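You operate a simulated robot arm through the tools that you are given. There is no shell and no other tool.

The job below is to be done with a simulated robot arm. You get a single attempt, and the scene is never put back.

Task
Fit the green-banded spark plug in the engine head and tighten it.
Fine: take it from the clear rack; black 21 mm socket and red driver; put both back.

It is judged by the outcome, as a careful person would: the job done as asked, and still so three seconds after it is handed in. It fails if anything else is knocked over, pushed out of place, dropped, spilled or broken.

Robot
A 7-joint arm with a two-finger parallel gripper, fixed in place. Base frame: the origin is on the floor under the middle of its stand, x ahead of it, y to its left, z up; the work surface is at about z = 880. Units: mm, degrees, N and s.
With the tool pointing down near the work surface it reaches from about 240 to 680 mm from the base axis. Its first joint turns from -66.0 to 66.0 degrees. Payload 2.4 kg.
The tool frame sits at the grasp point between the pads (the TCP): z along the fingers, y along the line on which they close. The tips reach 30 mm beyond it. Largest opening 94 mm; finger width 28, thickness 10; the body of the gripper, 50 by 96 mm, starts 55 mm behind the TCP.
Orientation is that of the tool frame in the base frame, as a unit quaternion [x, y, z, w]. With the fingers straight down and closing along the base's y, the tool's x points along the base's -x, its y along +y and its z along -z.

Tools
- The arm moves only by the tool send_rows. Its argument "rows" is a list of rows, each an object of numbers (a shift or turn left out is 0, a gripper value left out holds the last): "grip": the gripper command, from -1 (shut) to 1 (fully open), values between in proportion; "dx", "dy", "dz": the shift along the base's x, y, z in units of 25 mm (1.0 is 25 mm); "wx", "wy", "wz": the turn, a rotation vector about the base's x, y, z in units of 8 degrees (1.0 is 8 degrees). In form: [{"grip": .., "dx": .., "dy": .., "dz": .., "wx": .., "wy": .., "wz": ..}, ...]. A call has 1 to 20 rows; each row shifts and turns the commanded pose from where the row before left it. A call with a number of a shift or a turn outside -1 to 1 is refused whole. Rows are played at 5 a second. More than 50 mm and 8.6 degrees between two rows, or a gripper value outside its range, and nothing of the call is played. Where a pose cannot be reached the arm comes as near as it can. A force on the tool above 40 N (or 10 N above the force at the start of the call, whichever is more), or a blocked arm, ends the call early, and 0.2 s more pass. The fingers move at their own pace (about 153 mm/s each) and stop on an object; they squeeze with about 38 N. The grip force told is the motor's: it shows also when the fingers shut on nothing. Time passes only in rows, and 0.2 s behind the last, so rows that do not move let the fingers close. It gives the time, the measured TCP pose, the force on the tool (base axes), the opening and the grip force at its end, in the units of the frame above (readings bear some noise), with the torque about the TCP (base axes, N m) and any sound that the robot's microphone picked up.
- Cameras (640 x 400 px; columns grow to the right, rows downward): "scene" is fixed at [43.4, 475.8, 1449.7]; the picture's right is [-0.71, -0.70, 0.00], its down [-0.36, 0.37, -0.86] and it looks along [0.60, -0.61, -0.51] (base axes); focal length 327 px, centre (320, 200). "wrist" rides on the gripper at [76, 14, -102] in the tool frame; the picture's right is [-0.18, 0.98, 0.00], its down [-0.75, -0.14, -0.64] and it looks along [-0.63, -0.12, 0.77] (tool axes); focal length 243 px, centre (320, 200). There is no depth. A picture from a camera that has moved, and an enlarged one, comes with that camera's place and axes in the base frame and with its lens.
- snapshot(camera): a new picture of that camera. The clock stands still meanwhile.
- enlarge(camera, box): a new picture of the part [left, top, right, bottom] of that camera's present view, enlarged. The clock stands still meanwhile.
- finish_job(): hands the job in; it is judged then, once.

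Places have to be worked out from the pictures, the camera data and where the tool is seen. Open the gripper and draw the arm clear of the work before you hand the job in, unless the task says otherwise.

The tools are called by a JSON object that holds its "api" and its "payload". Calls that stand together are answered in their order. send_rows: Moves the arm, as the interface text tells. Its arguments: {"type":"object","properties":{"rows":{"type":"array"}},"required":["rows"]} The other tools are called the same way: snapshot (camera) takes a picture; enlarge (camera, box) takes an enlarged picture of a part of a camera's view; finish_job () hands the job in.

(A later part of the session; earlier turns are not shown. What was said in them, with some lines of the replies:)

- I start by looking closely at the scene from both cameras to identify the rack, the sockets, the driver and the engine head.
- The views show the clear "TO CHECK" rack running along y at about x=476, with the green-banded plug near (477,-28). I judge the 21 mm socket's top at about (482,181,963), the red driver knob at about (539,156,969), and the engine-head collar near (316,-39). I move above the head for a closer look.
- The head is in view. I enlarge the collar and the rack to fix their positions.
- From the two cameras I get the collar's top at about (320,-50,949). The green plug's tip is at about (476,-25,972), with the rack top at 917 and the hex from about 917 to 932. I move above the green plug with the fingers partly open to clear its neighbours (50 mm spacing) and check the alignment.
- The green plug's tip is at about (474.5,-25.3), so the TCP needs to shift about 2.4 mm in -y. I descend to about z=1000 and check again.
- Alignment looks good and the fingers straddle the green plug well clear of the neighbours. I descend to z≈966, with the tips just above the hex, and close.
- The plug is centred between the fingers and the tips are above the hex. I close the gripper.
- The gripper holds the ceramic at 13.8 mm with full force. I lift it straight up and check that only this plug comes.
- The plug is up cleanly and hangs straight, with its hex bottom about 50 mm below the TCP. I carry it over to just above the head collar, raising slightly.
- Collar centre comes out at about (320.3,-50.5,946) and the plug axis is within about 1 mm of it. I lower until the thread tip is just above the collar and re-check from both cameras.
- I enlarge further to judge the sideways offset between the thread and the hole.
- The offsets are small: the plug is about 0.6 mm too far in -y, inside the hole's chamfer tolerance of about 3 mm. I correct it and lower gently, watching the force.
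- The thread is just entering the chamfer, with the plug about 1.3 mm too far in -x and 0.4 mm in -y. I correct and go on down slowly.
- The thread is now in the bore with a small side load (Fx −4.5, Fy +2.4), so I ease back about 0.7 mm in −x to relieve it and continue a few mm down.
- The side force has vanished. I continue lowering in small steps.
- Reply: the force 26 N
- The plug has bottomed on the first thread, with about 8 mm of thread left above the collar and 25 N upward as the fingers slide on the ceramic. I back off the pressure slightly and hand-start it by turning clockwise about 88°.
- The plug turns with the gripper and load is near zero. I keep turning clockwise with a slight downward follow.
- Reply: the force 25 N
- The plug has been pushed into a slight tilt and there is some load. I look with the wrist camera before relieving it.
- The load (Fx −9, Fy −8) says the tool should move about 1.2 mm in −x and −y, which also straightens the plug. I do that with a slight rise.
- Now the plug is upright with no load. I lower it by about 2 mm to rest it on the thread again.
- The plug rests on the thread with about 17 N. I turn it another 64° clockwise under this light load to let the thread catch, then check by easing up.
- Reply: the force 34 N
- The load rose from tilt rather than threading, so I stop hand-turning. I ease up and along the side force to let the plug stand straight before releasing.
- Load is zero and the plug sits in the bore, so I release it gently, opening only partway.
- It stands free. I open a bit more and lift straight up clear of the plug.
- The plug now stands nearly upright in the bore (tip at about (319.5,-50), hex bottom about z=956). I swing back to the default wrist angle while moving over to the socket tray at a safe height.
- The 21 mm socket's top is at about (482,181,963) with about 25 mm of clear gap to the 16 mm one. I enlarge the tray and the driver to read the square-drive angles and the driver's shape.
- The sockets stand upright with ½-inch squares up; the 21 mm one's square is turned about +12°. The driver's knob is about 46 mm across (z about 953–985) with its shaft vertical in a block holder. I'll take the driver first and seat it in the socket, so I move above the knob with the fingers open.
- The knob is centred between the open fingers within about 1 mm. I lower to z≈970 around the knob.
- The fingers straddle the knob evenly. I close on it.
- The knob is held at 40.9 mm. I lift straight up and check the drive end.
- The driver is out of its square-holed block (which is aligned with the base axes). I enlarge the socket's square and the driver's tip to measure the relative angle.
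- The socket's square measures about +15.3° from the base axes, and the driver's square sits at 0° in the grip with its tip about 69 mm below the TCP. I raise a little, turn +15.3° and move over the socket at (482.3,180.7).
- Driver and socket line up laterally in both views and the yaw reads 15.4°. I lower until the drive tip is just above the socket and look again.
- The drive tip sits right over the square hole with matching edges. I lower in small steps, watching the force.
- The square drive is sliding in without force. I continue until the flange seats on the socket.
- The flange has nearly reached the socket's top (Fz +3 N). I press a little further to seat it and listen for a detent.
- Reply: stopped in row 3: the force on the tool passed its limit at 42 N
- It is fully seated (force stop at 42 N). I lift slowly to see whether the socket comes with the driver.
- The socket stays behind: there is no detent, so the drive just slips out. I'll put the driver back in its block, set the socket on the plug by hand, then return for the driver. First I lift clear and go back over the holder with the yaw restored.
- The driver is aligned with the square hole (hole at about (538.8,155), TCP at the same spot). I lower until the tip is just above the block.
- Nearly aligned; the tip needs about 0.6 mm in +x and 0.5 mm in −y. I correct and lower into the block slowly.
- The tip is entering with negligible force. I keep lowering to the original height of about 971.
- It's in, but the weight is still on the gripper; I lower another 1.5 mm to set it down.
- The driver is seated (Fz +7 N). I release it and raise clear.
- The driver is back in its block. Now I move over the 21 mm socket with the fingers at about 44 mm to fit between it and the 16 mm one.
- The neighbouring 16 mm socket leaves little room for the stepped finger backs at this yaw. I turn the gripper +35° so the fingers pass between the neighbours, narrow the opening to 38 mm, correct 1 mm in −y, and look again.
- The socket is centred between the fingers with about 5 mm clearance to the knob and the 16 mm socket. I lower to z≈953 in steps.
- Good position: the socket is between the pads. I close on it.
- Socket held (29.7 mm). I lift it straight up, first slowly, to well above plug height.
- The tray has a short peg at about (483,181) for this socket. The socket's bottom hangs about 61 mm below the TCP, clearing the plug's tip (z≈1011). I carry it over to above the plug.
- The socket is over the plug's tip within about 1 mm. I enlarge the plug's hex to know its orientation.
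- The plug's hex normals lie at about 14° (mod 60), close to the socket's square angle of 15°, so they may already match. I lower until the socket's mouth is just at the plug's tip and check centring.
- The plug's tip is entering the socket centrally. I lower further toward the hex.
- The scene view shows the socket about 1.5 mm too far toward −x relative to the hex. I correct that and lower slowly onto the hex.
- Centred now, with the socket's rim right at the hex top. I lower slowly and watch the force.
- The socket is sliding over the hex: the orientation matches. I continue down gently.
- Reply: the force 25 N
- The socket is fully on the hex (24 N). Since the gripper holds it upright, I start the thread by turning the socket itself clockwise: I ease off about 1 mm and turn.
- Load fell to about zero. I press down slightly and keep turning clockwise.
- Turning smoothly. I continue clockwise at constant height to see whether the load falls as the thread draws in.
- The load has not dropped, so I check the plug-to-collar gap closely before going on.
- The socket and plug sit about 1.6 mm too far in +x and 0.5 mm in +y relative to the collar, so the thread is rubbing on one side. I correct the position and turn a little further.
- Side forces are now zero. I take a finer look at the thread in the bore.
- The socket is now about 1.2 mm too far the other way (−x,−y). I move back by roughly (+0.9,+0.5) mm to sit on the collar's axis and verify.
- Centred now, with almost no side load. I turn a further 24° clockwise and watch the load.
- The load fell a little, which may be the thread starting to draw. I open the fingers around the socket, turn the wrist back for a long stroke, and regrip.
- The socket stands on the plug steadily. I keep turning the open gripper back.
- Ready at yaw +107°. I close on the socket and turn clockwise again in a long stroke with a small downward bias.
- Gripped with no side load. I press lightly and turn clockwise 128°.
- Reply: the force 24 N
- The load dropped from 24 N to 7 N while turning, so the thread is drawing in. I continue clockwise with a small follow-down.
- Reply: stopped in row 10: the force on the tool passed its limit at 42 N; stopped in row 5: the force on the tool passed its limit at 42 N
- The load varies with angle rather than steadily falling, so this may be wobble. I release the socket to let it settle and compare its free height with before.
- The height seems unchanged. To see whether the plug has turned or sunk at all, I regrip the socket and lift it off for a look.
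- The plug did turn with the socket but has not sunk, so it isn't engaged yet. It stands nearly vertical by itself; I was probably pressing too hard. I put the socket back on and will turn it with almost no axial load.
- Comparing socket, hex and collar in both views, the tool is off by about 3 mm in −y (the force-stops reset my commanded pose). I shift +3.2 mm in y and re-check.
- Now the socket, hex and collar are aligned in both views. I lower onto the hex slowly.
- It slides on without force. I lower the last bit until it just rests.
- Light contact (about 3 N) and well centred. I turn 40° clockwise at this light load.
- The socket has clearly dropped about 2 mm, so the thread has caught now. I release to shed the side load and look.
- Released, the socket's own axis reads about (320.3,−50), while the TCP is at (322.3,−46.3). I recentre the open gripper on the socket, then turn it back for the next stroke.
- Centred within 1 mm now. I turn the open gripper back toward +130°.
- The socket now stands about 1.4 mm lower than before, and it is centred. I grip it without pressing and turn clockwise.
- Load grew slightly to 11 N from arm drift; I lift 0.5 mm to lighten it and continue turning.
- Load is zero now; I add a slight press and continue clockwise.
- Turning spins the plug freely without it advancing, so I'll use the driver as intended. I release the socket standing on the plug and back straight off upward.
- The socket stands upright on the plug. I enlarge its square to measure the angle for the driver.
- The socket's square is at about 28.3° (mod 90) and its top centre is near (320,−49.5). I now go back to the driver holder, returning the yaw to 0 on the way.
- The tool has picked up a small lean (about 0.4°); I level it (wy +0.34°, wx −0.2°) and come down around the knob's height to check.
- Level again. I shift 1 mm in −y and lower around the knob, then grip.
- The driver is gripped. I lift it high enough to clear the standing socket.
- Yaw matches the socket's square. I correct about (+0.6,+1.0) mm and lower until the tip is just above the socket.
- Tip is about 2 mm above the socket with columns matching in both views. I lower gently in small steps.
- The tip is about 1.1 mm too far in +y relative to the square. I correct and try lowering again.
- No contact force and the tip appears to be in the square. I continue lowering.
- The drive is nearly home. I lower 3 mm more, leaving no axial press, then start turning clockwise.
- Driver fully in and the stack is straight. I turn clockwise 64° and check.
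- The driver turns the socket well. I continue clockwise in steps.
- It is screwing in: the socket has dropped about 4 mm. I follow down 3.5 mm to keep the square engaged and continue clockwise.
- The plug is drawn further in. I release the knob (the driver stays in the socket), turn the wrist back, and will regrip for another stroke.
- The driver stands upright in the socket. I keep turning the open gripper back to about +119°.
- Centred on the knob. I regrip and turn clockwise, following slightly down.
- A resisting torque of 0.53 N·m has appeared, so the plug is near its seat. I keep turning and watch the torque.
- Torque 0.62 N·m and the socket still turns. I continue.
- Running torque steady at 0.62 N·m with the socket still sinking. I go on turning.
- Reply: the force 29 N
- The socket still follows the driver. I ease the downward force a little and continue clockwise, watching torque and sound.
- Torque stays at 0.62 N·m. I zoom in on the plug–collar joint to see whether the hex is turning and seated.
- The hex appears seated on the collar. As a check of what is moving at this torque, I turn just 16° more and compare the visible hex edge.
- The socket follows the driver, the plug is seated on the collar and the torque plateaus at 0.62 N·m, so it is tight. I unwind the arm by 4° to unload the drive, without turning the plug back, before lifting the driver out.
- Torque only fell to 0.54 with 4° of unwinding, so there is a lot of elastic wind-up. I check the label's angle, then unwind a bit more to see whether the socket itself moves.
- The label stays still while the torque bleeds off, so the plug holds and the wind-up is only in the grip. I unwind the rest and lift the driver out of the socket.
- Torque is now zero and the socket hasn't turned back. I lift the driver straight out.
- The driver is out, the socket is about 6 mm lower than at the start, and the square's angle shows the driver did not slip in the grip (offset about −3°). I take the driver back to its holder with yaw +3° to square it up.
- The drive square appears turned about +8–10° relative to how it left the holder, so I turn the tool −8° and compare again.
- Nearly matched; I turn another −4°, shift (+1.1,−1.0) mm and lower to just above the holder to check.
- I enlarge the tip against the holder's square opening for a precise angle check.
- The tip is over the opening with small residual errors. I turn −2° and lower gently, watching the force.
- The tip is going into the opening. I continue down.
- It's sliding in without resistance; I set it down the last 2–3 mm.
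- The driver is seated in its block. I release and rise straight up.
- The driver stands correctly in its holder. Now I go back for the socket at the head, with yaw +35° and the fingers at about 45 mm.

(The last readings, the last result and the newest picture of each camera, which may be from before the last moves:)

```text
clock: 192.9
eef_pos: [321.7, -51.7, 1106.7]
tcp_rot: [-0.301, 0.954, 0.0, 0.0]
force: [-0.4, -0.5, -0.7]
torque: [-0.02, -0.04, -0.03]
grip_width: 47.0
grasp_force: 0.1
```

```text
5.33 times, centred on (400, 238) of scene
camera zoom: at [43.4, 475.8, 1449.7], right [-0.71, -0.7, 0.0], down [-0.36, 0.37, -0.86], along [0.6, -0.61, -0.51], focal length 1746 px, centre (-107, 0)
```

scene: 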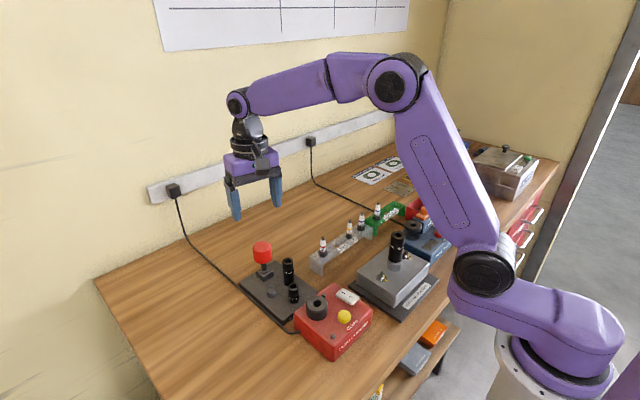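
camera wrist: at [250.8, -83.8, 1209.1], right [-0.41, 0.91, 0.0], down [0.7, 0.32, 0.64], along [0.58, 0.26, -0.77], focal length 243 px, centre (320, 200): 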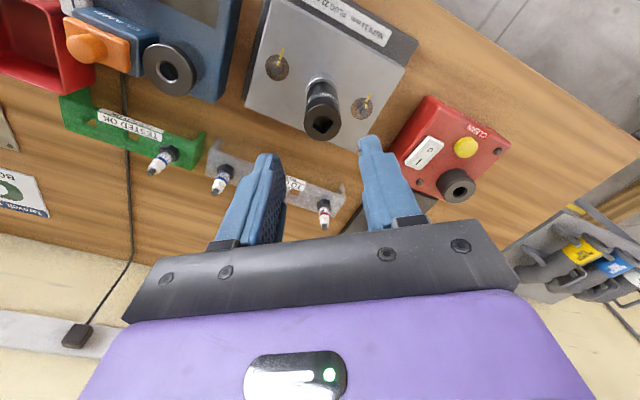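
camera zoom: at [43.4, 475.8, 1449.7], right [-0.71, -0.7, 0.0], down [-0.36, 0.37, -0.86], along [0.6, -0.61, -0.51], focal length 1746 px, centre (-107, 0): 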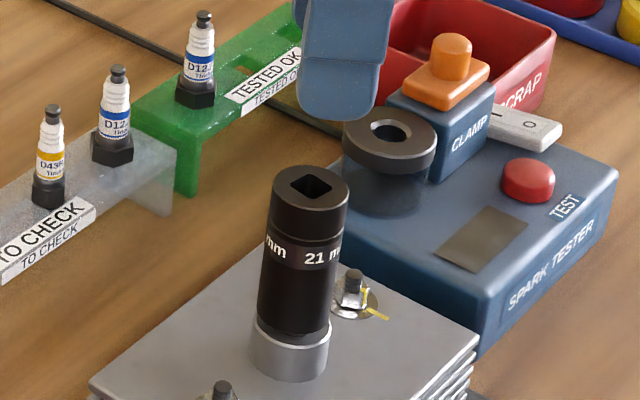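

The socket is standing on the seated plug; the tool needs to shift about (−0.9,+2.0) mm. I correct and descend around the socket.

{"api": "send_rows", "payload": {"rows": [{"dx": -0.036, "dy": 0.08, "dz": -0.3}, {"dz": -0.6}, {"dz": -0.7}, {"dz": -0.7}, {"dz": -0.6}, {"dz": -0.5}, {"dz": -0.35}, {}]}}

{"api": "enlarge", "payload": {"camera": "wrist", "box": [220, 60, 420, 220]}}

{"api": "enlarge", "payload": {"camera": "scene", "box": [380, 215, 420, 270]}}

```text
clock: 194.7
eef_pos: [320.8, -49.9, 1012.2]
tcp_rot: [-0.3, 0.954, 0.0, -0.001]
force: [0.9, 0.8, -0.4]
torque: [0.02, -0.02, -0.03]
grip_width: 46.9
grasp_force: 0.2
```

```text
2.50 times, centred on (320, 140) of wrist
camera zoom: at [250.2, -81.7, 1114.9], right [-0.41, 0.91, 0.0], down [0.7, 0.32, 0.64], along [0.58, 0.26, -0.77], focal length 606 px, centre (320, 350)
```

zoom: 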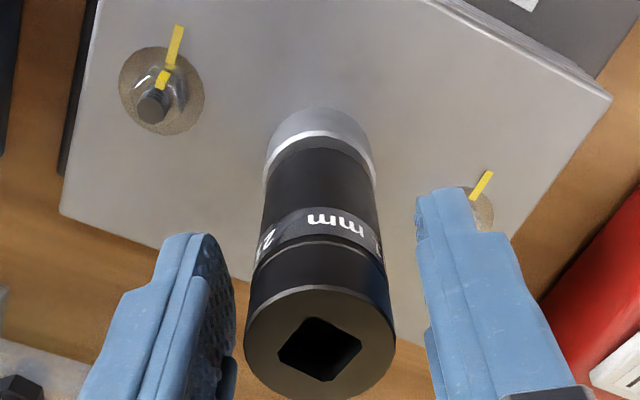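

```text
7.27 times, centred on (400, 242) of scene
camera zoom: at [43.4, 475.8, 1449.7], right [-0.71, -0.7, 0.0], down [-0.36, 0.37, -0.86], along [0.6, -0.61, -0.51], focal length 2381 px, centre (-262, -109)
```

zoom: 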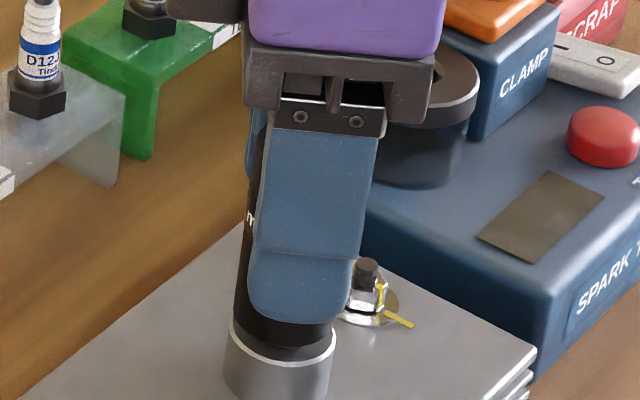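

Centred on the socket. I grip it and do a quick clockwise tightness check (8°), reading the torque.

{"api": "send_rows", "payload": {"rows": [{"grip": -1}, {}, {}, {"wz": -0.5}, {"wz": -0.5}, {}]}}

```text
clock: 196.1
eef_pos: [320.0, -49.5, 1012.9]
tcp_rot: [-0.233, 0.972, 0.0, 0.0]
force: [0.4, -0.4, 0.1]
torque: [0.05, -0.01, -0.01]
grip_width: 29.8
grasp_force: 37.9
```

No torque yet, possibly just hex backlash; I turn another 16° clockwise and read again.

{"api": "send_rows", "payload": {"rows": [{"wz": -0.5}, {"wz": -0.5}, {"wz": -0.5}, {"wz": -0.5}, {}]}}

{"api": "enlarge", "payload": {"camera": "scene", "box": [390, 240, 410, 268]}}

```text
clock: 197.3
eef_pos: [320.2, -50.0, 1013.0]
tcp_rot: [-0.095, 0.996, 0.0, 0.0]
force: [-0.8, -0.2, -0.7]
torque: [-0.02, 0.01, 0.01]
grip_width: 29.8
grasp_force: 38.2
```

```text
14.29 times, centred on (400, 254) of scene
camera zoom: at [43.4, 475.8, 1449.7], right [-0.71, -0.7, 0.0], down [-0.36, 0.37, -0.86], along [0.6, -0.61, -0.51], focal length 4676 px, centre (-823, -571)
```

zoom: 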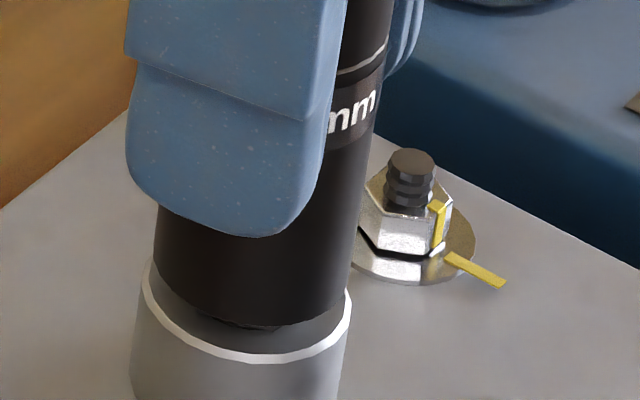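

Still no torque after 24°. I continue a further 32° to see where resistance appears.

{"api": "send_rows", "payload": {"rows": [{"wz": -1}, {"wz": -1}, {}]}}

{"api": "send_rows", "payload": {"rows": [{"wz": -1}, {"wz": -1}, {}]}}

{"api": "enlarge", "payload": {"camera": "scene", "box": [390, 240, 410, 268]}}

```text
clock: 198.1
eef_pos: [321.6, -49.6, 1013.4]
tcp_rot: [0.046, 0.999, -0.001, 0.0]
force: [-0.7, -0.1, 4.3]
torque: [-0.01, -0.02, 0.01]
grip_width: 30.2
grasp_force: 37.9
```

```text
clock: 198.9
eef_pos: [321.5, -49.2, 1013.7]
tcp_rot: [0.184, 0.983, 0.0, -0.001]
force: [-1.4, -1.2, 11.9]
torque: [-0.05, 0.02, 0.02]
grip_width: 30.1
grasp_force: 38.0
```

```text
14.29 times, centred on (400, 254) of scene
camera zoom: at [43.2, 475.8, 1449.7], right [-0.71, -0.7, 0.0], down [-0.36, 0.37, -0.86], along [0.6, -0.61, -0.51], focal length 4676 px, centre (-823, -571)
```

zoom: 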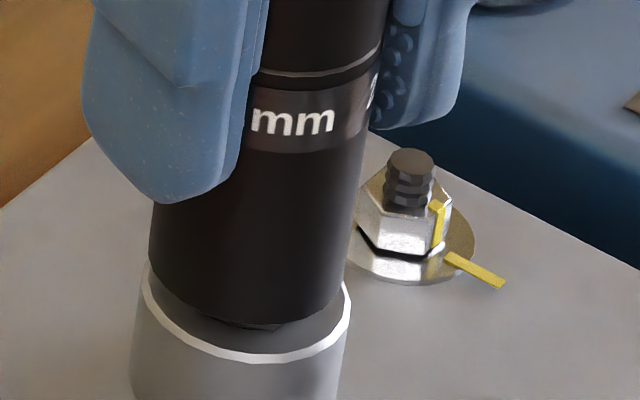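

The socket spins without torque, so it may simply have no grip on the hex without the driver, or the plug is loose. I lift the socket off to inspect the plug directly.

{"api": "send_rows", "payload": {"rows": [{"dz": 0.1}, {"dz": 0.2}, {"dz": 0.4}, {"dz": 0.6}, {"dz": 0.8}, {"dz": 0.8}, {"dz": 0.6}, {}]}}

{"api": "enlarge", "payload": {"camera": "scene", "box": [380, 230, 415, 270]}}

{"api": "enlarge", "payload": {"camera": "scene", "box": [390, 254, 408, 268]}}

{"api": "enlarge", "payload": {"camera": "wrist", "box": [280, 40, 360, 120]}}

```text
clock: 200.7
eef_pos: [319.8, -50.2, 1100.9]
tcp_rot: [0.184, 0.983, 0.0, 0.0]
force: [0.6, 0.3, -2.3]
torque: [0.0, 0.02, 0.0]
grip_width: 29.8
grasp_force: 38.2
```

```text
10.00 times, centred on (398, 250) of scene
camera zoom: at [43.4, 475.8, 1449.7], right [-0.71, -0.7, 0.0], down [-0.36, 0.37, -0.86], along [0.6, -0.61, -0.51], focal length 3273 px, centre (-455, -300)
```

zoom: 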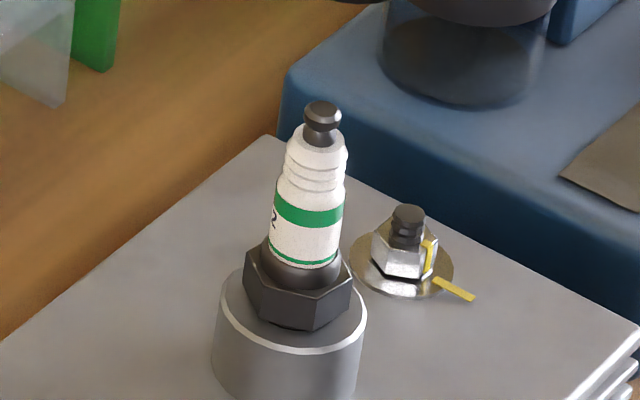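

```text
16.00 times, centred on (399, 261) of scene
camera zoom: at [43.4, 475.8, 1449.7], right [-0.71, -0.7, 0.0], down [-0.36, 0.37, -0.86], along [0.6, -0.61, -0.51], focal length 5237 px, centre (-944, -776)
```

zoom: 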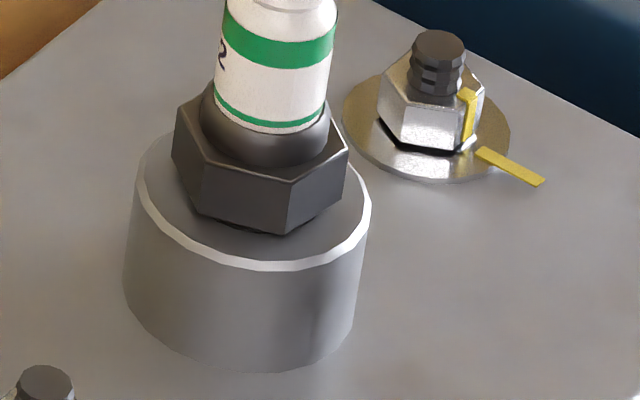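

```text
5.00 times, centred on (320, 80) of wrist
camera zoom: at [253.8, -9.9, 1204.0], right [0.53, 0.85, 0.0], down [0.65, -0.4, 0.64], along [0.55, -0.34, -0.77], focal length 1213 px, centre (320, 800)
```

zoom: 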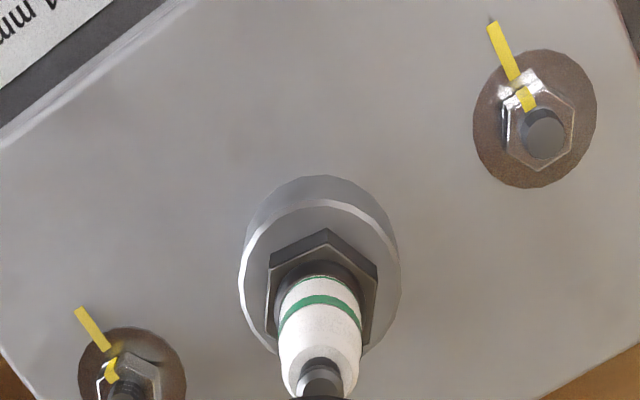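

The plug is now fully seated on the collar, about 6.8 mm lower than before, and its hex vertex is in the same place as while the driver was pulling 0.62 N·m. So it is tight, and only the socket was slipping around it. I now carry the socket back to its peg with yaw +35°.

{"api": "send_rows", "payload": {"rows": [{"dx": 0.3, "dy": 0.4, "wz": 0.5}, {"dx": 0.499, "dy": 0.71, "wz": 0.54}, {"dx": 0.499, "dy": 0.71, "wz": 0.54}, {"dx": 0.499, "dy": 0.71, "wz": 0.54}, {"dx": 0.499, "dy": 0.71, "wz": 0.54}, {"dx": 0.499, "dy": 0.71, "wz": 0.54}, {"dx": 0.499, "dy": 0.71, "wz": 0.54}, {"dx": 0.499, "dy": 0.71, "wz": 0.54}, {"dx": 0.499, "dy": 0.71, "wz": 0.54}, {"dx": 0.499, "dy": 0.71, "wz": 0.54}, {"dx": 0.499, "dy": 0.71, "wz": 0.54}, {"dx": 0.499, "dy": 0.71, "wz": 0.54}, {"dx": 0.499, "dy": 0.71, "wz": 0.54}, {"dx": 0.2, "dy": 0.31, "wz": 0.04}, {}, {}]}}

{"api": "snapshot", "payload": {"camera": "wrist"}}

{"api": "enlarge", "payload": {"camera": "wrist", "box": [260, 30, 380, 150]}}

{"api": "enlarge", "payload": {"camera": "scene", "box": [230, 200, 320, 320]}}

```text
clock: 204.1
eef_pos: [483.5, 181.9, 1102.1]
tcp_rot: [-0.302, 0.953, 0.0, 0.001]
force: [0.3, 0.0, -1.7]
torque: [0.0, -0.02, 0.0]
grip_width: 30.2
grasp_force: 38.1
```

```text
taken
camera wrist: at [412.0, 149.7, 1202.3], right [-0.41, 0.91, 0.0], down [0.7, 0.32, 0.64], along [0.58, 0.27, -0.77], focal length 243 px, centre (320, 200)
```

wrist: 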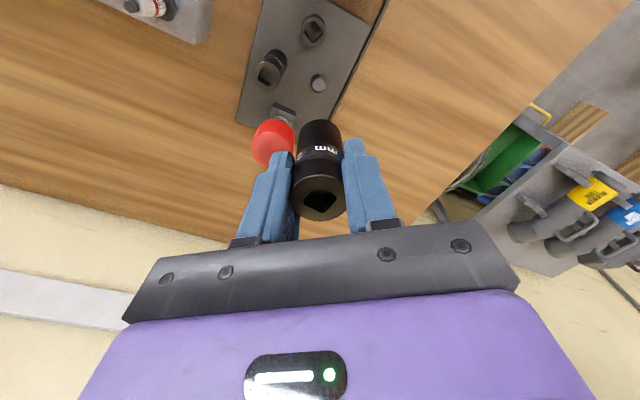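

```text
3.33 times, centred on (320, 90) of wrist
camera zoom: at [412.0, 149.7, 1202.3], right [-0.41, 0.91, 0.0], down [0.7, 0.32, 0.64], along [0.58, 0.27, -0.77], focal length 809 px, centre (320, 567)
```

zoom: 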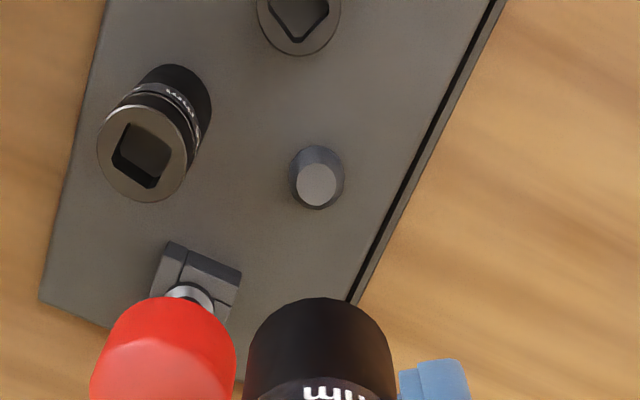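

```text
3.33 times, centred on (275, 260) of scene
camera zoom: at [43.4, 475.9, 1449.7], right [-0.71, -0.7, 0.0], down [-0.36, 0.37, -0.86], along [0.6, -0.61, -0.51], focal length 1091 px, centre (470, 0)
```

zoom: 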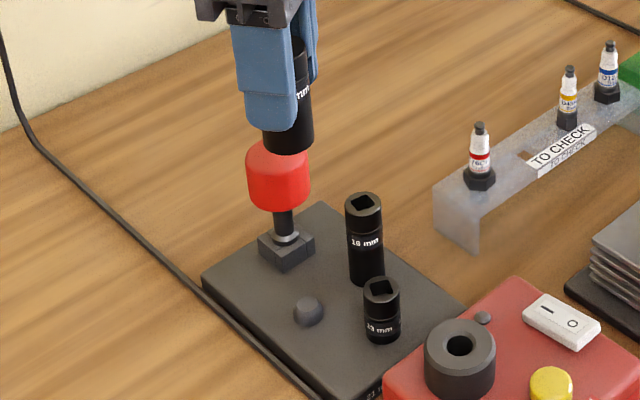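

The peg is at about (482.7,180.6). I shift (+0.3,−1.1) mm and lower until the socket's mouth is just above the peg, then check again.

{"api": "send_rows", "payload": {"rows": [{"dx": 0.012, "dy": -0.044}, {"dz": -0.7}, {"dz": -0.8}, {"dz": -0.8}, {"dz": -0.8}, {"dz": -0.7}, {"dz": -0.5}, {}]}}

{"api": "enlarge", "payload": {"camera": "wrist", "box": [270, 60, 370, 160]}}

{"api": "enlarge", "payload": {"camera": "scene", "box": [245, 245, 305, 305]}}

```text
clock: 205.9
eef_pos: [483.2, 180.4, 991.9]
tcp_rot: [-0.302, 0.953, 0.0, 0.0]
force: [0.7, 0.4, -0.6]
torque: [-0.01, -0.02, 0.03]
grip_width: 30.1
grasp_force: 37.9
```

```text
4.00 times, centred on (320, 110) of wrist
camera zoom: at [412.5, 147.5, 1094.3], right [-0.41, 0.91, 0.0], down [0.7, 0.32, 0.64], along [0.58, 0.27, -0.77], focal length 970 px, centre (320, 560)
```

zoom: 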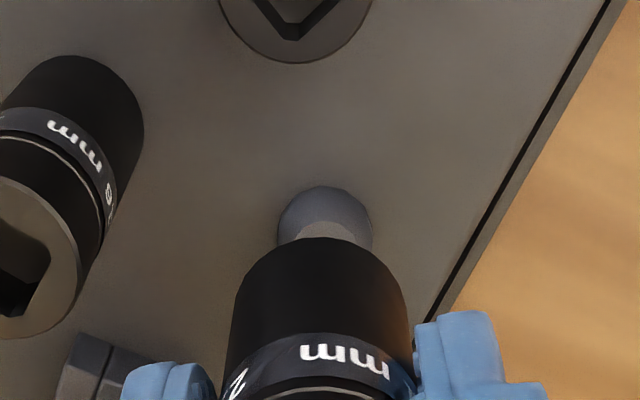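

```text
6.67 times, centred on (275, 275) of scene
camera zoom: at [43.4, 475.9, 1449.7], right [-0.71, -0.7, 0.0], down [-0.36, 0.37, -0.86], along [0.6, -0.61, -0.51], focal length 2182 px, centre (620, -300)
```

zoom: 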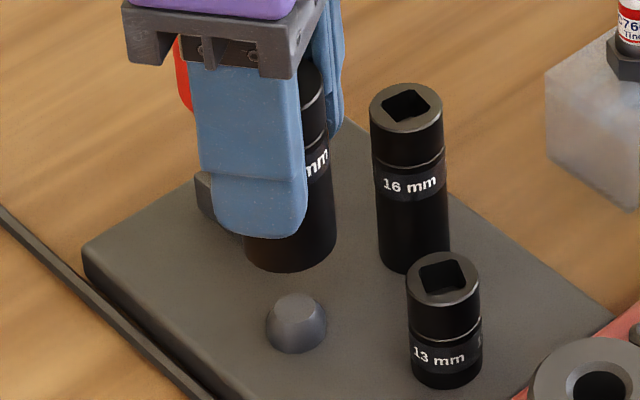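

The socket is nearly over the peg; I shift (−0.6,+0.6) mm and lower gently over it.

{"api": "send_rows", "payload": {"rows": [{"dx": -0.024, "dy": 0.024}, {"dz": -0.3}, {"dz": -0.3}, {"dz": -0.3}, {"dz": -0.2}, {}]}}

{"api": "enlarge", "payload": {"camera": "scene", "box": [245, 245, 305, 305]}}

{"api": "enlarge", "payload": {"camera": "wrist", "box": [270, 60, 370, 160]}}

```text
clock: 207.3
eef_pos: [482.3, 181.6, 965.7]
tcp_rot: [-0.302, 0.953, 0.0, 0.0]
force: [0.1, -0.6, -1.3]
torque: [0.01, 0.0, 0.0]
grip_width: 29.8
grasp_force: 37.9
```

```text
6.67 times, centred on (275, 275) of scene
camera zoom: at [43.4, 475.9, 1449.7], right [-0.71, -0.7, 0.0], down [-0.36, 0.37, -0.86], along [0.6, -0.61, -0.51], focal length 2182 px, centre (620, -300)
```

zoom: 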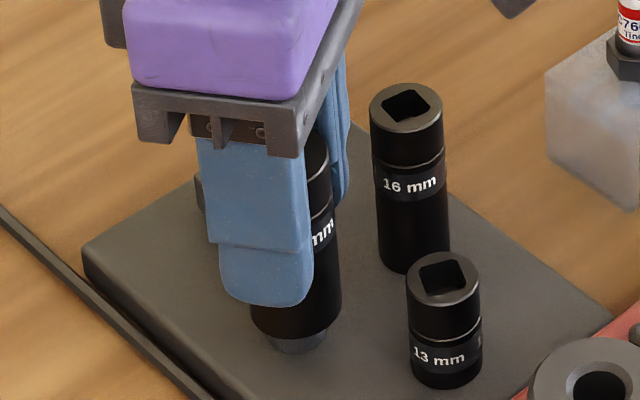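

```text
4.00 times, centred on (320, 110) of wrist
camera zoom: at [410.8, 149.0, 1067.2], right [-0.41, 0.91, 0.0], down [0.7, 0.32, 0.64], along [0.58, 0.27, -0.77], focal length 970 px, centre (320, 560)
```

zoom: 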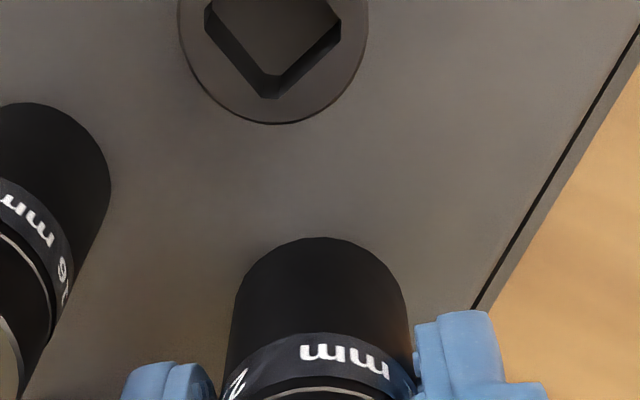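

The socket has gone over the peg, centred. I lower it the remaining ~12 mm slowly.

{"api": "send_rows", "payload": {"rows": [{"dz": -0.12}, {"dz": -0.12}, {"dz": -0.1}, {"dz": -0.08}, {}]}}

{"api": "enlarge", "payload": {"camera": "scene", "box": [245, 245, 305, 305]}}

```text
clock: 208.5
eef_pos: [483.0, 181.0, 954.5]
tcp_rot: [-0.301, 0.953, -0.001, 0.001]
force: [0.2, -0.3, -1.8]
torque: [0.01, -0.03, 0.02]
grip_width: 29.9
grasp_force: 38.4
```

```text
6.67 times, centred on (275, 275) of scene
camera zoom: at [43.4, 475.9, 1449.7], right [-0.71, -0.7, 0.0], down [-0.36, 0.37, -0.86], along [0.6, -0.61, -0.51], focal length 2182 px, centre (620, -300)
```

zoom: 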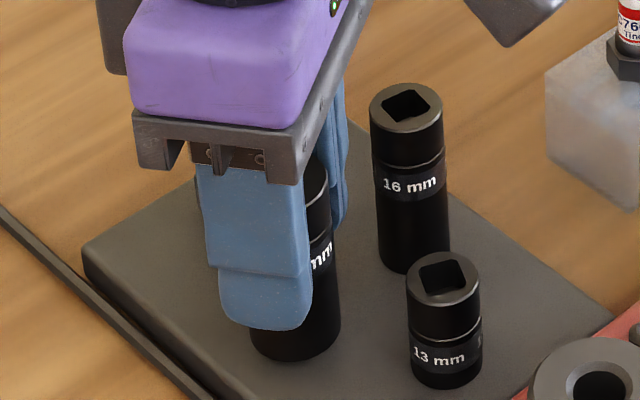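

{"api": "send_rows", "payload": {"rows": [{"dz": -0.05}, {"dz": -0.04}, {}]}}

```text
clock: 209.3
eef_pos: [483.2, 181.8, 953.1]
tcp_rot: [-0.301, 0.953, 0.0, 0.0]
force: [0.5, 0.0, -2.5]
torque: [-0.02, -0.03, 0.02]
grip_width: 30.2
grasp_force: 37.6
```

The weight is still on the gripper; I lower another 1.5 mm.

{"api": "send_rows", "payload": {"rows": [{"dz": -0.04}, {"dz": -0.03}, {}]}}

{"api": "enlarge", "payload": {"camera": "scene", "box": [260, 280, 285, 305]}}

```text
clock: 210.1
eef_pos: [483.6, 182.8, 951.4]
tcp_rot: [-0.301, 0.954, 0.001, 0.001]
force: [-4.5, -3.3, 19.2]
torque: [-0.14, 0.29, -0.01]
grip_width: 30.0
grasp_force: 38.0
```

```text
16.00 times, centred on (272, 292) of scene
camera zoom: at [43.0, 475.7, 1449.8], right [-0.71, -0.7, 0.0], down [-0.36, 0.37, -0.86], along [0.6, -0.61, -0.51], focal length 5237 px, centre (1080, -1280)
```

zoom: 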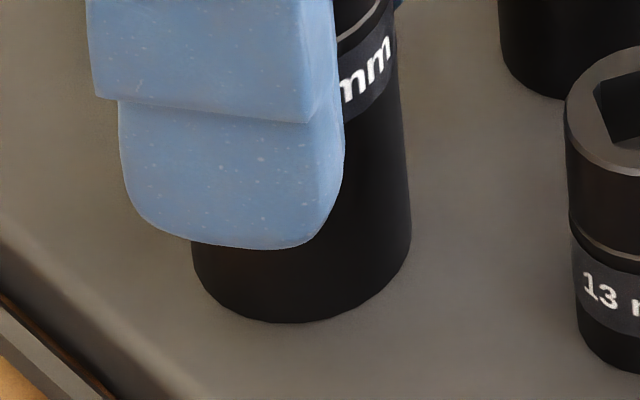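

The socket is on the plate (19 N contact). I ease up slightly, release with a modest opening, and rise straight up.

{"api": "send_rows", "payload": {"rows": [{"dz": 0.03}, {"grip": -0.19}, {}, {}, {"dz": 0.3}, {"dz": 0.5}, {"dz": 0.7}, {"dz": 0.8}, {"dz": 0.8}, {"dz": 0.8}, {"dz": 0.8}, {"dz": 0.6}, {}]}}

{"api": "enlarge", "payload": {"camera": "scene", "box": [235, 230, 315, 310]}}

{"api": "snapshot", "payload": {"camera": "wrist"}}

{"api": "snapshot", "payload": {"camera": "scene"}}

```text
clock: 212.9
eef_pos: [482.7, 182.5, 1083.8]
tcp_rot: [-0.302, 0.953, 0.0, 0.0]
force: [-0.1, 0.1, 0.1]
torque: [0.02, 0.01, -0.01]
grip_width: 38.4
grasp_force: 0.1
```

```text
5.00 times, centred on (275, 270) of scene
camera zoom: at [43.4, 475.8, 1449.7], right [-0.71, -0.7, 0.0], down [-0.36, 0.37, -0.86], along [0.6, -0.61, -0.51], focal length 1637 px, centre (545, -150)
```

zoom: 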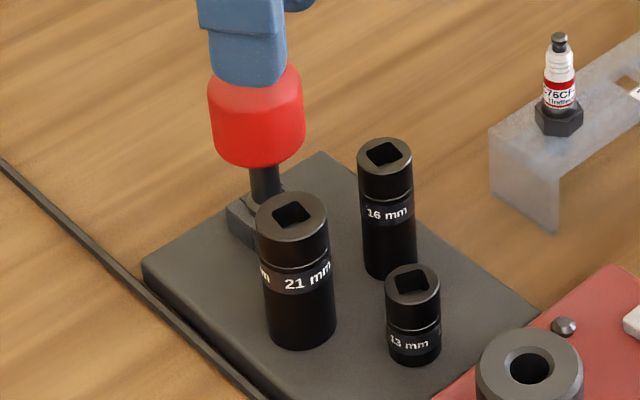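

```text
taken
camera wrist: at [411.8, 149.4, 1186.1], right [-0.41, 0.91, 0.0], down [0.7, 0.32, 0.64], along [0.58, 0.27, -0.77], focal length 243 px, centre (320, 200)
```

wrist: 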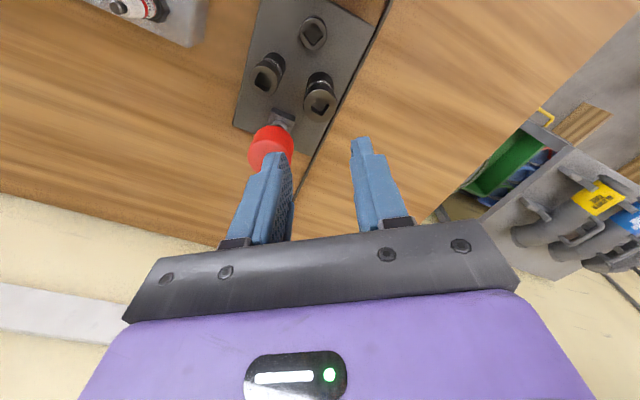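

```text
taken
```

scene: 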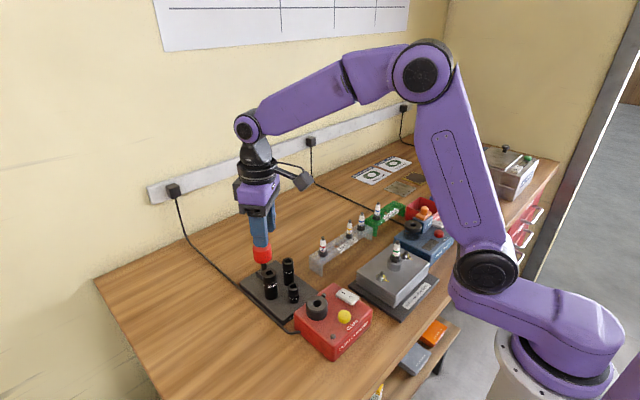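

Socket and driver are both back in place. Before finishing I want to confirm the plug itself is tight, so I go over it to test with a gentle clockwise twist on the ceramic.

{"api": "send_rows", "payload": {"rows": [{"dx": -0.5, "dy": -0.7}, {"dx": -0.5, "dy": -0.72}, {"dx": -0.5, "dy": -0.72}, {"dx": -0.5, "dy": -0.72}, {"dx": -0.5, "dy": -0.72}, {"dx": -0.5, "dy": -0.72}, {"dx": -0.5, "dy": -0.72}, {"dx": -0.5, "dy": -0.72}, {"dx": -0.5, "dy": -0.72}, {"dx": -0.5, "dy": -0.72}, {"dx": -0.5, "dy": -0.72}, {"dx": -0.5, "dy": -0.72}, {"dx": -0.5, "dy": -0.69}, {}, {}]}}

{"api": "enlarge", "payload": {"camera": "wrist", "box": [250, 40, 390, 180]}}

{"api": "enlarge", "payload": {"camera": "scene", "box": [380, 235, 415, 275]}}

```text
clock: 216.1
eef_pos: [320.0, -52.6, 1083.3]
tcp_rot: [-0.303, 0.953, 0.0, 0.001]
force: [-0.2, 0.8, 0.1]
torque: [0.0, -0.01, 0.0]
grip_width: 38.2
grasp_force: 0.2
```

```text
2.86 times, centred on (320, 110) of wrist
camera zoom: at [249.6, -84.9, 1185.7], right [-0.41, 0.91, 0.0], down [0.7, 0.32, 0.64], along [0.58, 0.27, -0.77], focal length 693 px, centre (320, 457)
```

zoom: 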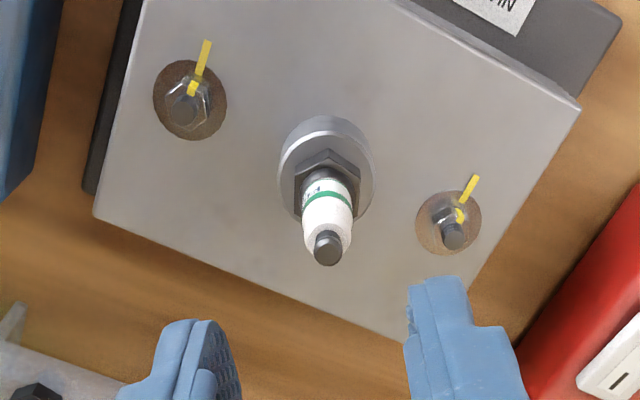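

```text
10.00 times, centred on (398, 255) of scene
camera zoom: at [43.4, 475.8, 1449.7], right [-0.71, -0.7, 0.0], down [-0.36, 0.37, -0.86], along [0.6, -0.61, -0.51], focal length 3273 px, centre (-455, -350)
```

zoom: 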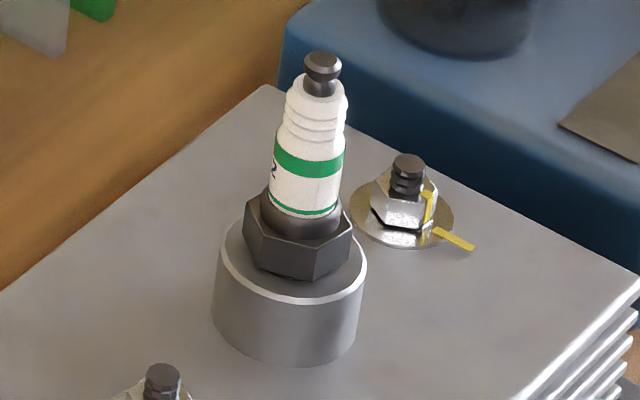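

The plug stands seated. I shift (−0.9,+2.0) mm, lower around the ceramic and close for the twist test.

{"api": "send_rows", "payload": {"rows": [{"dx": -0.036, "dy": 0.08}, {"dz": -0.6}, {"dz": -0.7}, {"dz": -0.7}, {"dz": -0.7}, {"dz": -0.4}, {"dz": -0.25}, {}]}}

{"api": "enlarge", "payload": {"camera": "wrist", "box": [240, 70, 400, 220]}}

{"api": "enlarge", "payload": {"camera": "scene", "box": [380, 225, 415, 270]}}

```text
clock: 217.9
eef_pos: [318.7, -50.9, 999.2]
tcp_rot: [-0.302, 0.953, 0.0, -0.001]
force: [0.0, -0.2, -1.4]
torque: [-0.02, -0.02, 0.02]
grip_width: 38.0
grasp_force: 0.0
```

```text
2.67 times, centred on (320, 145) of wrist
camera zoom: at [248.2, -82.5, 1101.9], right [-0.41, 0.91, 0.0], down [0.7, 0.32, 0.64], along [0.58, 0.27, -0.77], focal length 647 px, centre (320, 347)
```

zoom: 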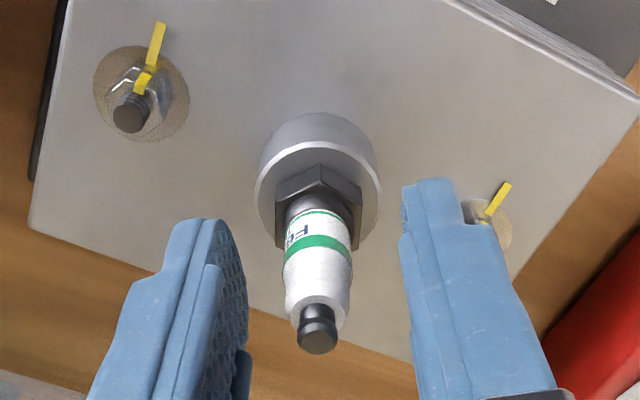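

```text
8.89 times, centred on (398, 248) of scene
camera zoom: at [43.4, 475.8, 1449.7], right [-0.71, -0.7, 0.0], down [-0.36, 0.37, -0.86], along [0.6, -0.61, -0.51], focal length 2910 px, centre (-369, -222)
```

zoom: 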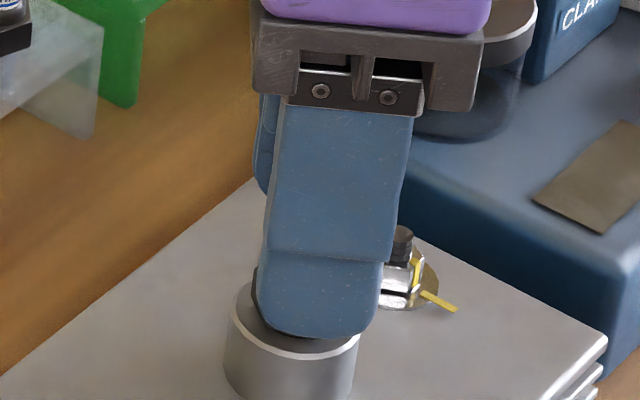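

Aligned. I close gently on the ceramic, then turn 8° clockwise and read the torque.

{"api": "send_rows", "payload": {"rows": [{"grip": -1}, {}, {}, {}]}}

{"api": "send_rows", "payload": {"rows": [{"wz": -0.5}, {"wz": -0.5}, {}]}}

```text
clock: 218.9
eef_pos: [319.6, -49.7, 999.5]
tcp_rot: [-0.301, 0.954, -0.001, -0.001]
force: [4.7, -9.5, -8.2]
torque: [-0.16, -0.1, 0.05]
grip_width: 13.6
grasp_force: 38.1
```

```text
clock: 219.7
eef_pos: [319.8, -49.6, 1000.0]
tcp_rot: [-0.233, 0.972, 0.0, 0.0]
force: [5.5, -11.3, -7.0]
torque: [-0.53, -0.29, 0.04]
grip_width: 13.4
grasp_force: 37.6
```

The plug resists sideways like a fixed stud (10 N at ~1 mm). I turn further clockwise to a yaw where the label can be seen, checking whether the plug turns or the pads slip.

{"api": "send_rows", "payload": {"rows": [{"wz": -1}, {"wz": -1}, {"wz": -1}, {}]}}

{"api": "send_rows", "payload": {"rows": [{"wz": -1}, {"wz": -1}, {"wz": -1}, {"wz": -1}, {}]}}

{"api": "enlarge", "payload": {"camera": "scene", "box": [380, 235, 415, 275]}}

```text
clock: 220.7
eef_pos: [320.3, -49.2, 1000.3]
tcp_rot: [-0.026, 1.0, 0.0, 0.0]
force: [4.3, -11.4, 2.2]
torque: [-0.23, -0.09, 0.06]
grip_width: 14.0
grasp_force: 38.3
```

```text
clock: 221.9
eef_pos: [319.0, -49.4, 999.7]
tcp_rot: [0.252, 0.968, 0.001, 0.0]
force: [-1.9, -7.4, 2.1]
torque: [-0.45, 0.19, 0.05]
grip_width: 13.4
grasp_force: 37.7
```

```text
10.00 times, centred on (398, 255) of scene
camera zoom: at [43.3, 475.6, 1449.8], right [-0.71, -0.7, 0.0], down [-0.36, 0.37, -0.86], along [0.6, -0.61, -0.51], focal length 3273 px, centre (-455, -350)
```

zoom: 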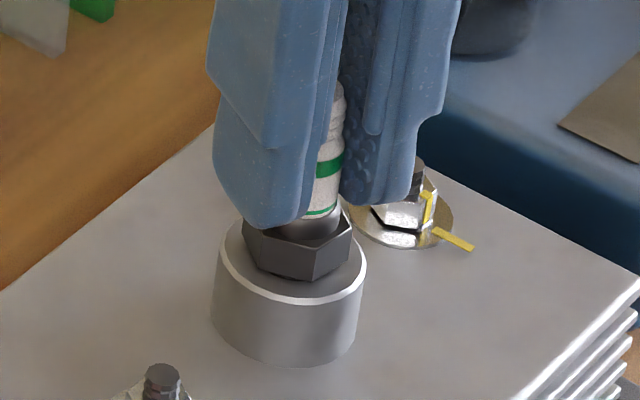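

The hex looks unchanged, but 64° is nearly a hex period. I turn 24° more to be sure.

{"api": "send_rows", "payload": {"rows": [{"wz": -1}, {"wz": -1}, {"wz": -1}, {}]}}

{"api": "enlarge", "payload": {"camera": "scene", "box": [380, 235, 415, 275]}}

```text
clock: 222.9
eef_pos: [319.6, -49.6, 999.1]
tcp_rot: [0.446, 0.895, 0.0, 0.0]
force: [-1.5, 0.2, -1.3]
torque: [0.02, 0.07, 0.0]
grip_width: 13.6
grasp_force: 37.4
```

```text
10.00 times, centred on (398, 255) of scene
camera zoom: at [43.4, 475.8, 1449.7], right [-0.71, -0.7, 0.0], down [-0.36, 0.37, -0.86], along [0.6, -0.61, -0.51], focal length 3273 px, centre (-455, -350)
```

zoom: 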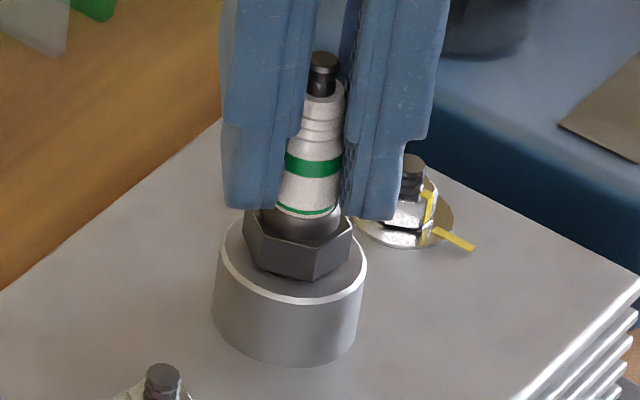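

The hex did not move while the pads slipped, so the plug is firmly tight. I open, rise straight up, and draw the arm clear.

{"api": "send_rows", "payload": {"rows": [{"grip": -0.19}, {}, {}, {"dz": 0.3}, {"dz": 0.6}, {"dz": 0.8}, {"dz": 0.9}, {"dz": 0.9}, {"dz": 0.9}, {"dz": 0.9}, {"dz": 0.9}, {"dz": 0.9}, {}]}}

{"api": "send_rows", "payload": {"rows": [{"grip": 1, "dx": 0.5, "dy": 0.5, "wz": 0.88}, {"dx": 0.5, "dy": 0.5, "wz": 0.88}, {"dx": 0.5, "dy": 0.6, "wz": 0.88}, {"dx": 0.5, "dy": 0.6, "wz": 0.88}, {"dx": 0.5, "dy": 0.6, "wz": 0.88}, {"dx": 0.5, "dy": 0.6, "wz": 0.88}, {"dx": 0.5, "dy": 0.6, "wz": 0.88}, {"dx": 0.5, "dy": 0.6, "wz": 0.46}, {}, {}]}}

{"api": "snapshot", "payload": {"camera": "scene"}}

{"api": "enlarge", "payload": {"camera": "scene", "box": [370, 220, 450, 310]}}

{"api": "enlarge", "payload": {"camera": "scene", "box": [230, 220, 390, 330]}}

{"api": "snapshot", "payload": {"camera": "wrist"}}

```text
clock: 225.7
eef_pos: [320.0, -49.4, 1176.4]
tcp_rot: [0.445, 0.895, 0.0, 0.0]
force: [-0.1, 0.5, -0.5]
torque: [0.02, -0.02, 0.02]
grip_width: 38.1
grasp_force: 0.0
```

```text
clock: 227.9
eef_pos: [419.5, 64.9, 1176.7]
tcp_rot: [-0.001, 1.0, 0.0, 0.0]
force: [-0.2, -0.6, 0.7]
torque: [0.0, 0.01, 0.0]
grip_width: 93.9
grasp_force: 0.1
```

```text
taken
```

scene: 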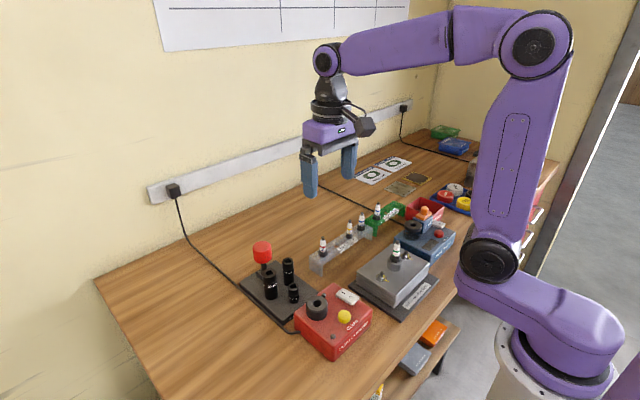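

```text
4.44 times, centred on (410, 265) of scene
camera zoom: at [43.4, 475.9, 1449.7], right [-0.71, -0.7, 0.0], down [-0.36, 0.37, -0.86], along [0.6, -0.61, -0.51], focal length 1455 px, centre (-80, -89)
```

zoom: 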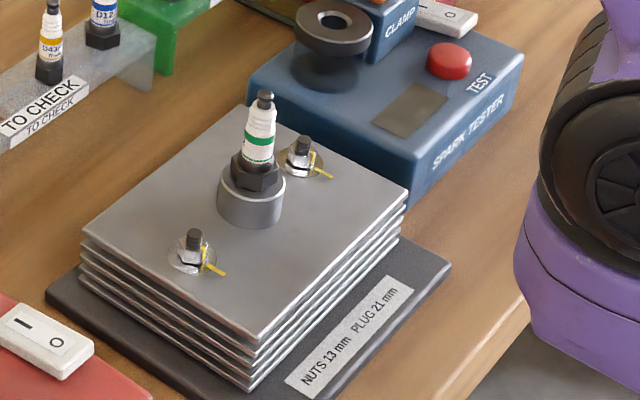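

```text
3.64 times, centred on (310, 275) of scene
camera zoom: at [43.4, 475.9, 1449.7], right [-0.71, -0.7, 0.0], down [-0.36, 0.37, -0.86], along [0.6, -0.61, -0.51], focal length 1190 px, centre (356, -73)
```

zoom: 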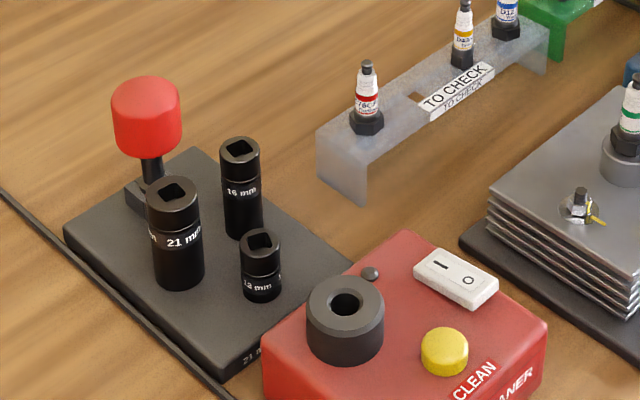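

```text
taken
camera wrist: at [342.2, 79.2, 1280.1], right [0.18, 0.98, 0.0], down [0.75, -0.14, 0.64], along [0.63, -0.12, -0.77], focal length 243 px, centre (320, 200)
```

wrist: 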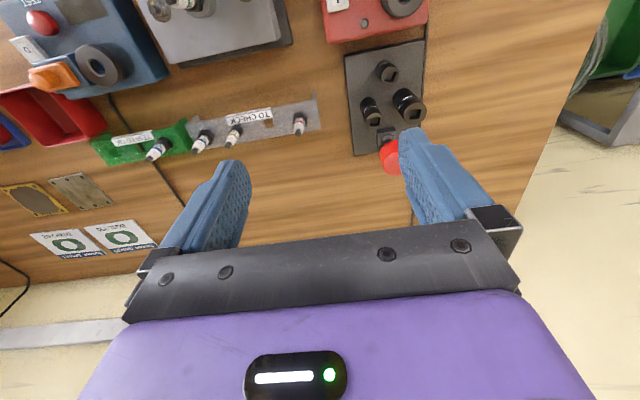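

The green-banded plug is seated and tight in the head. The 21 mm socket is on its peg, the red driver is in its block, and everything else is undisturbed. The arm is clear with the gripper open, so I hand the job in.

{"api": "finish_job", "payload": {}}

```text
The job is handed in.
```

The green-banded spark plug is fitted in the engine head, seated on its collar and tightened. The 21 mm socket is back on its peg and the red driver is back in its block.

- **Fitting:** the thread did not catch when I turned the plug by hand or turned the socket with the gripper alone. It caught with the driver in the socket. The plug then went down about 6.8 mm until its hex met the collar.
- **Tightness:** the torque on the driver levelled off at 0.62 N·m and did not rise with more turning. Past that point the plug appeared to stay still while the socket slipped around it. A final clockwise twist on the ceramic with the gripper did not move the plug, though the fingers slipped at only about 0.05 N·m. I don't have a specified torque to compare with, and the driver gave no click.
- **Surroundings:** in the last pictures the other plugs, sockets and stud nuts look as they did at the start. Nothing was knocked over or dropped.

The gripper was open and the arm clear when I handed the job in.
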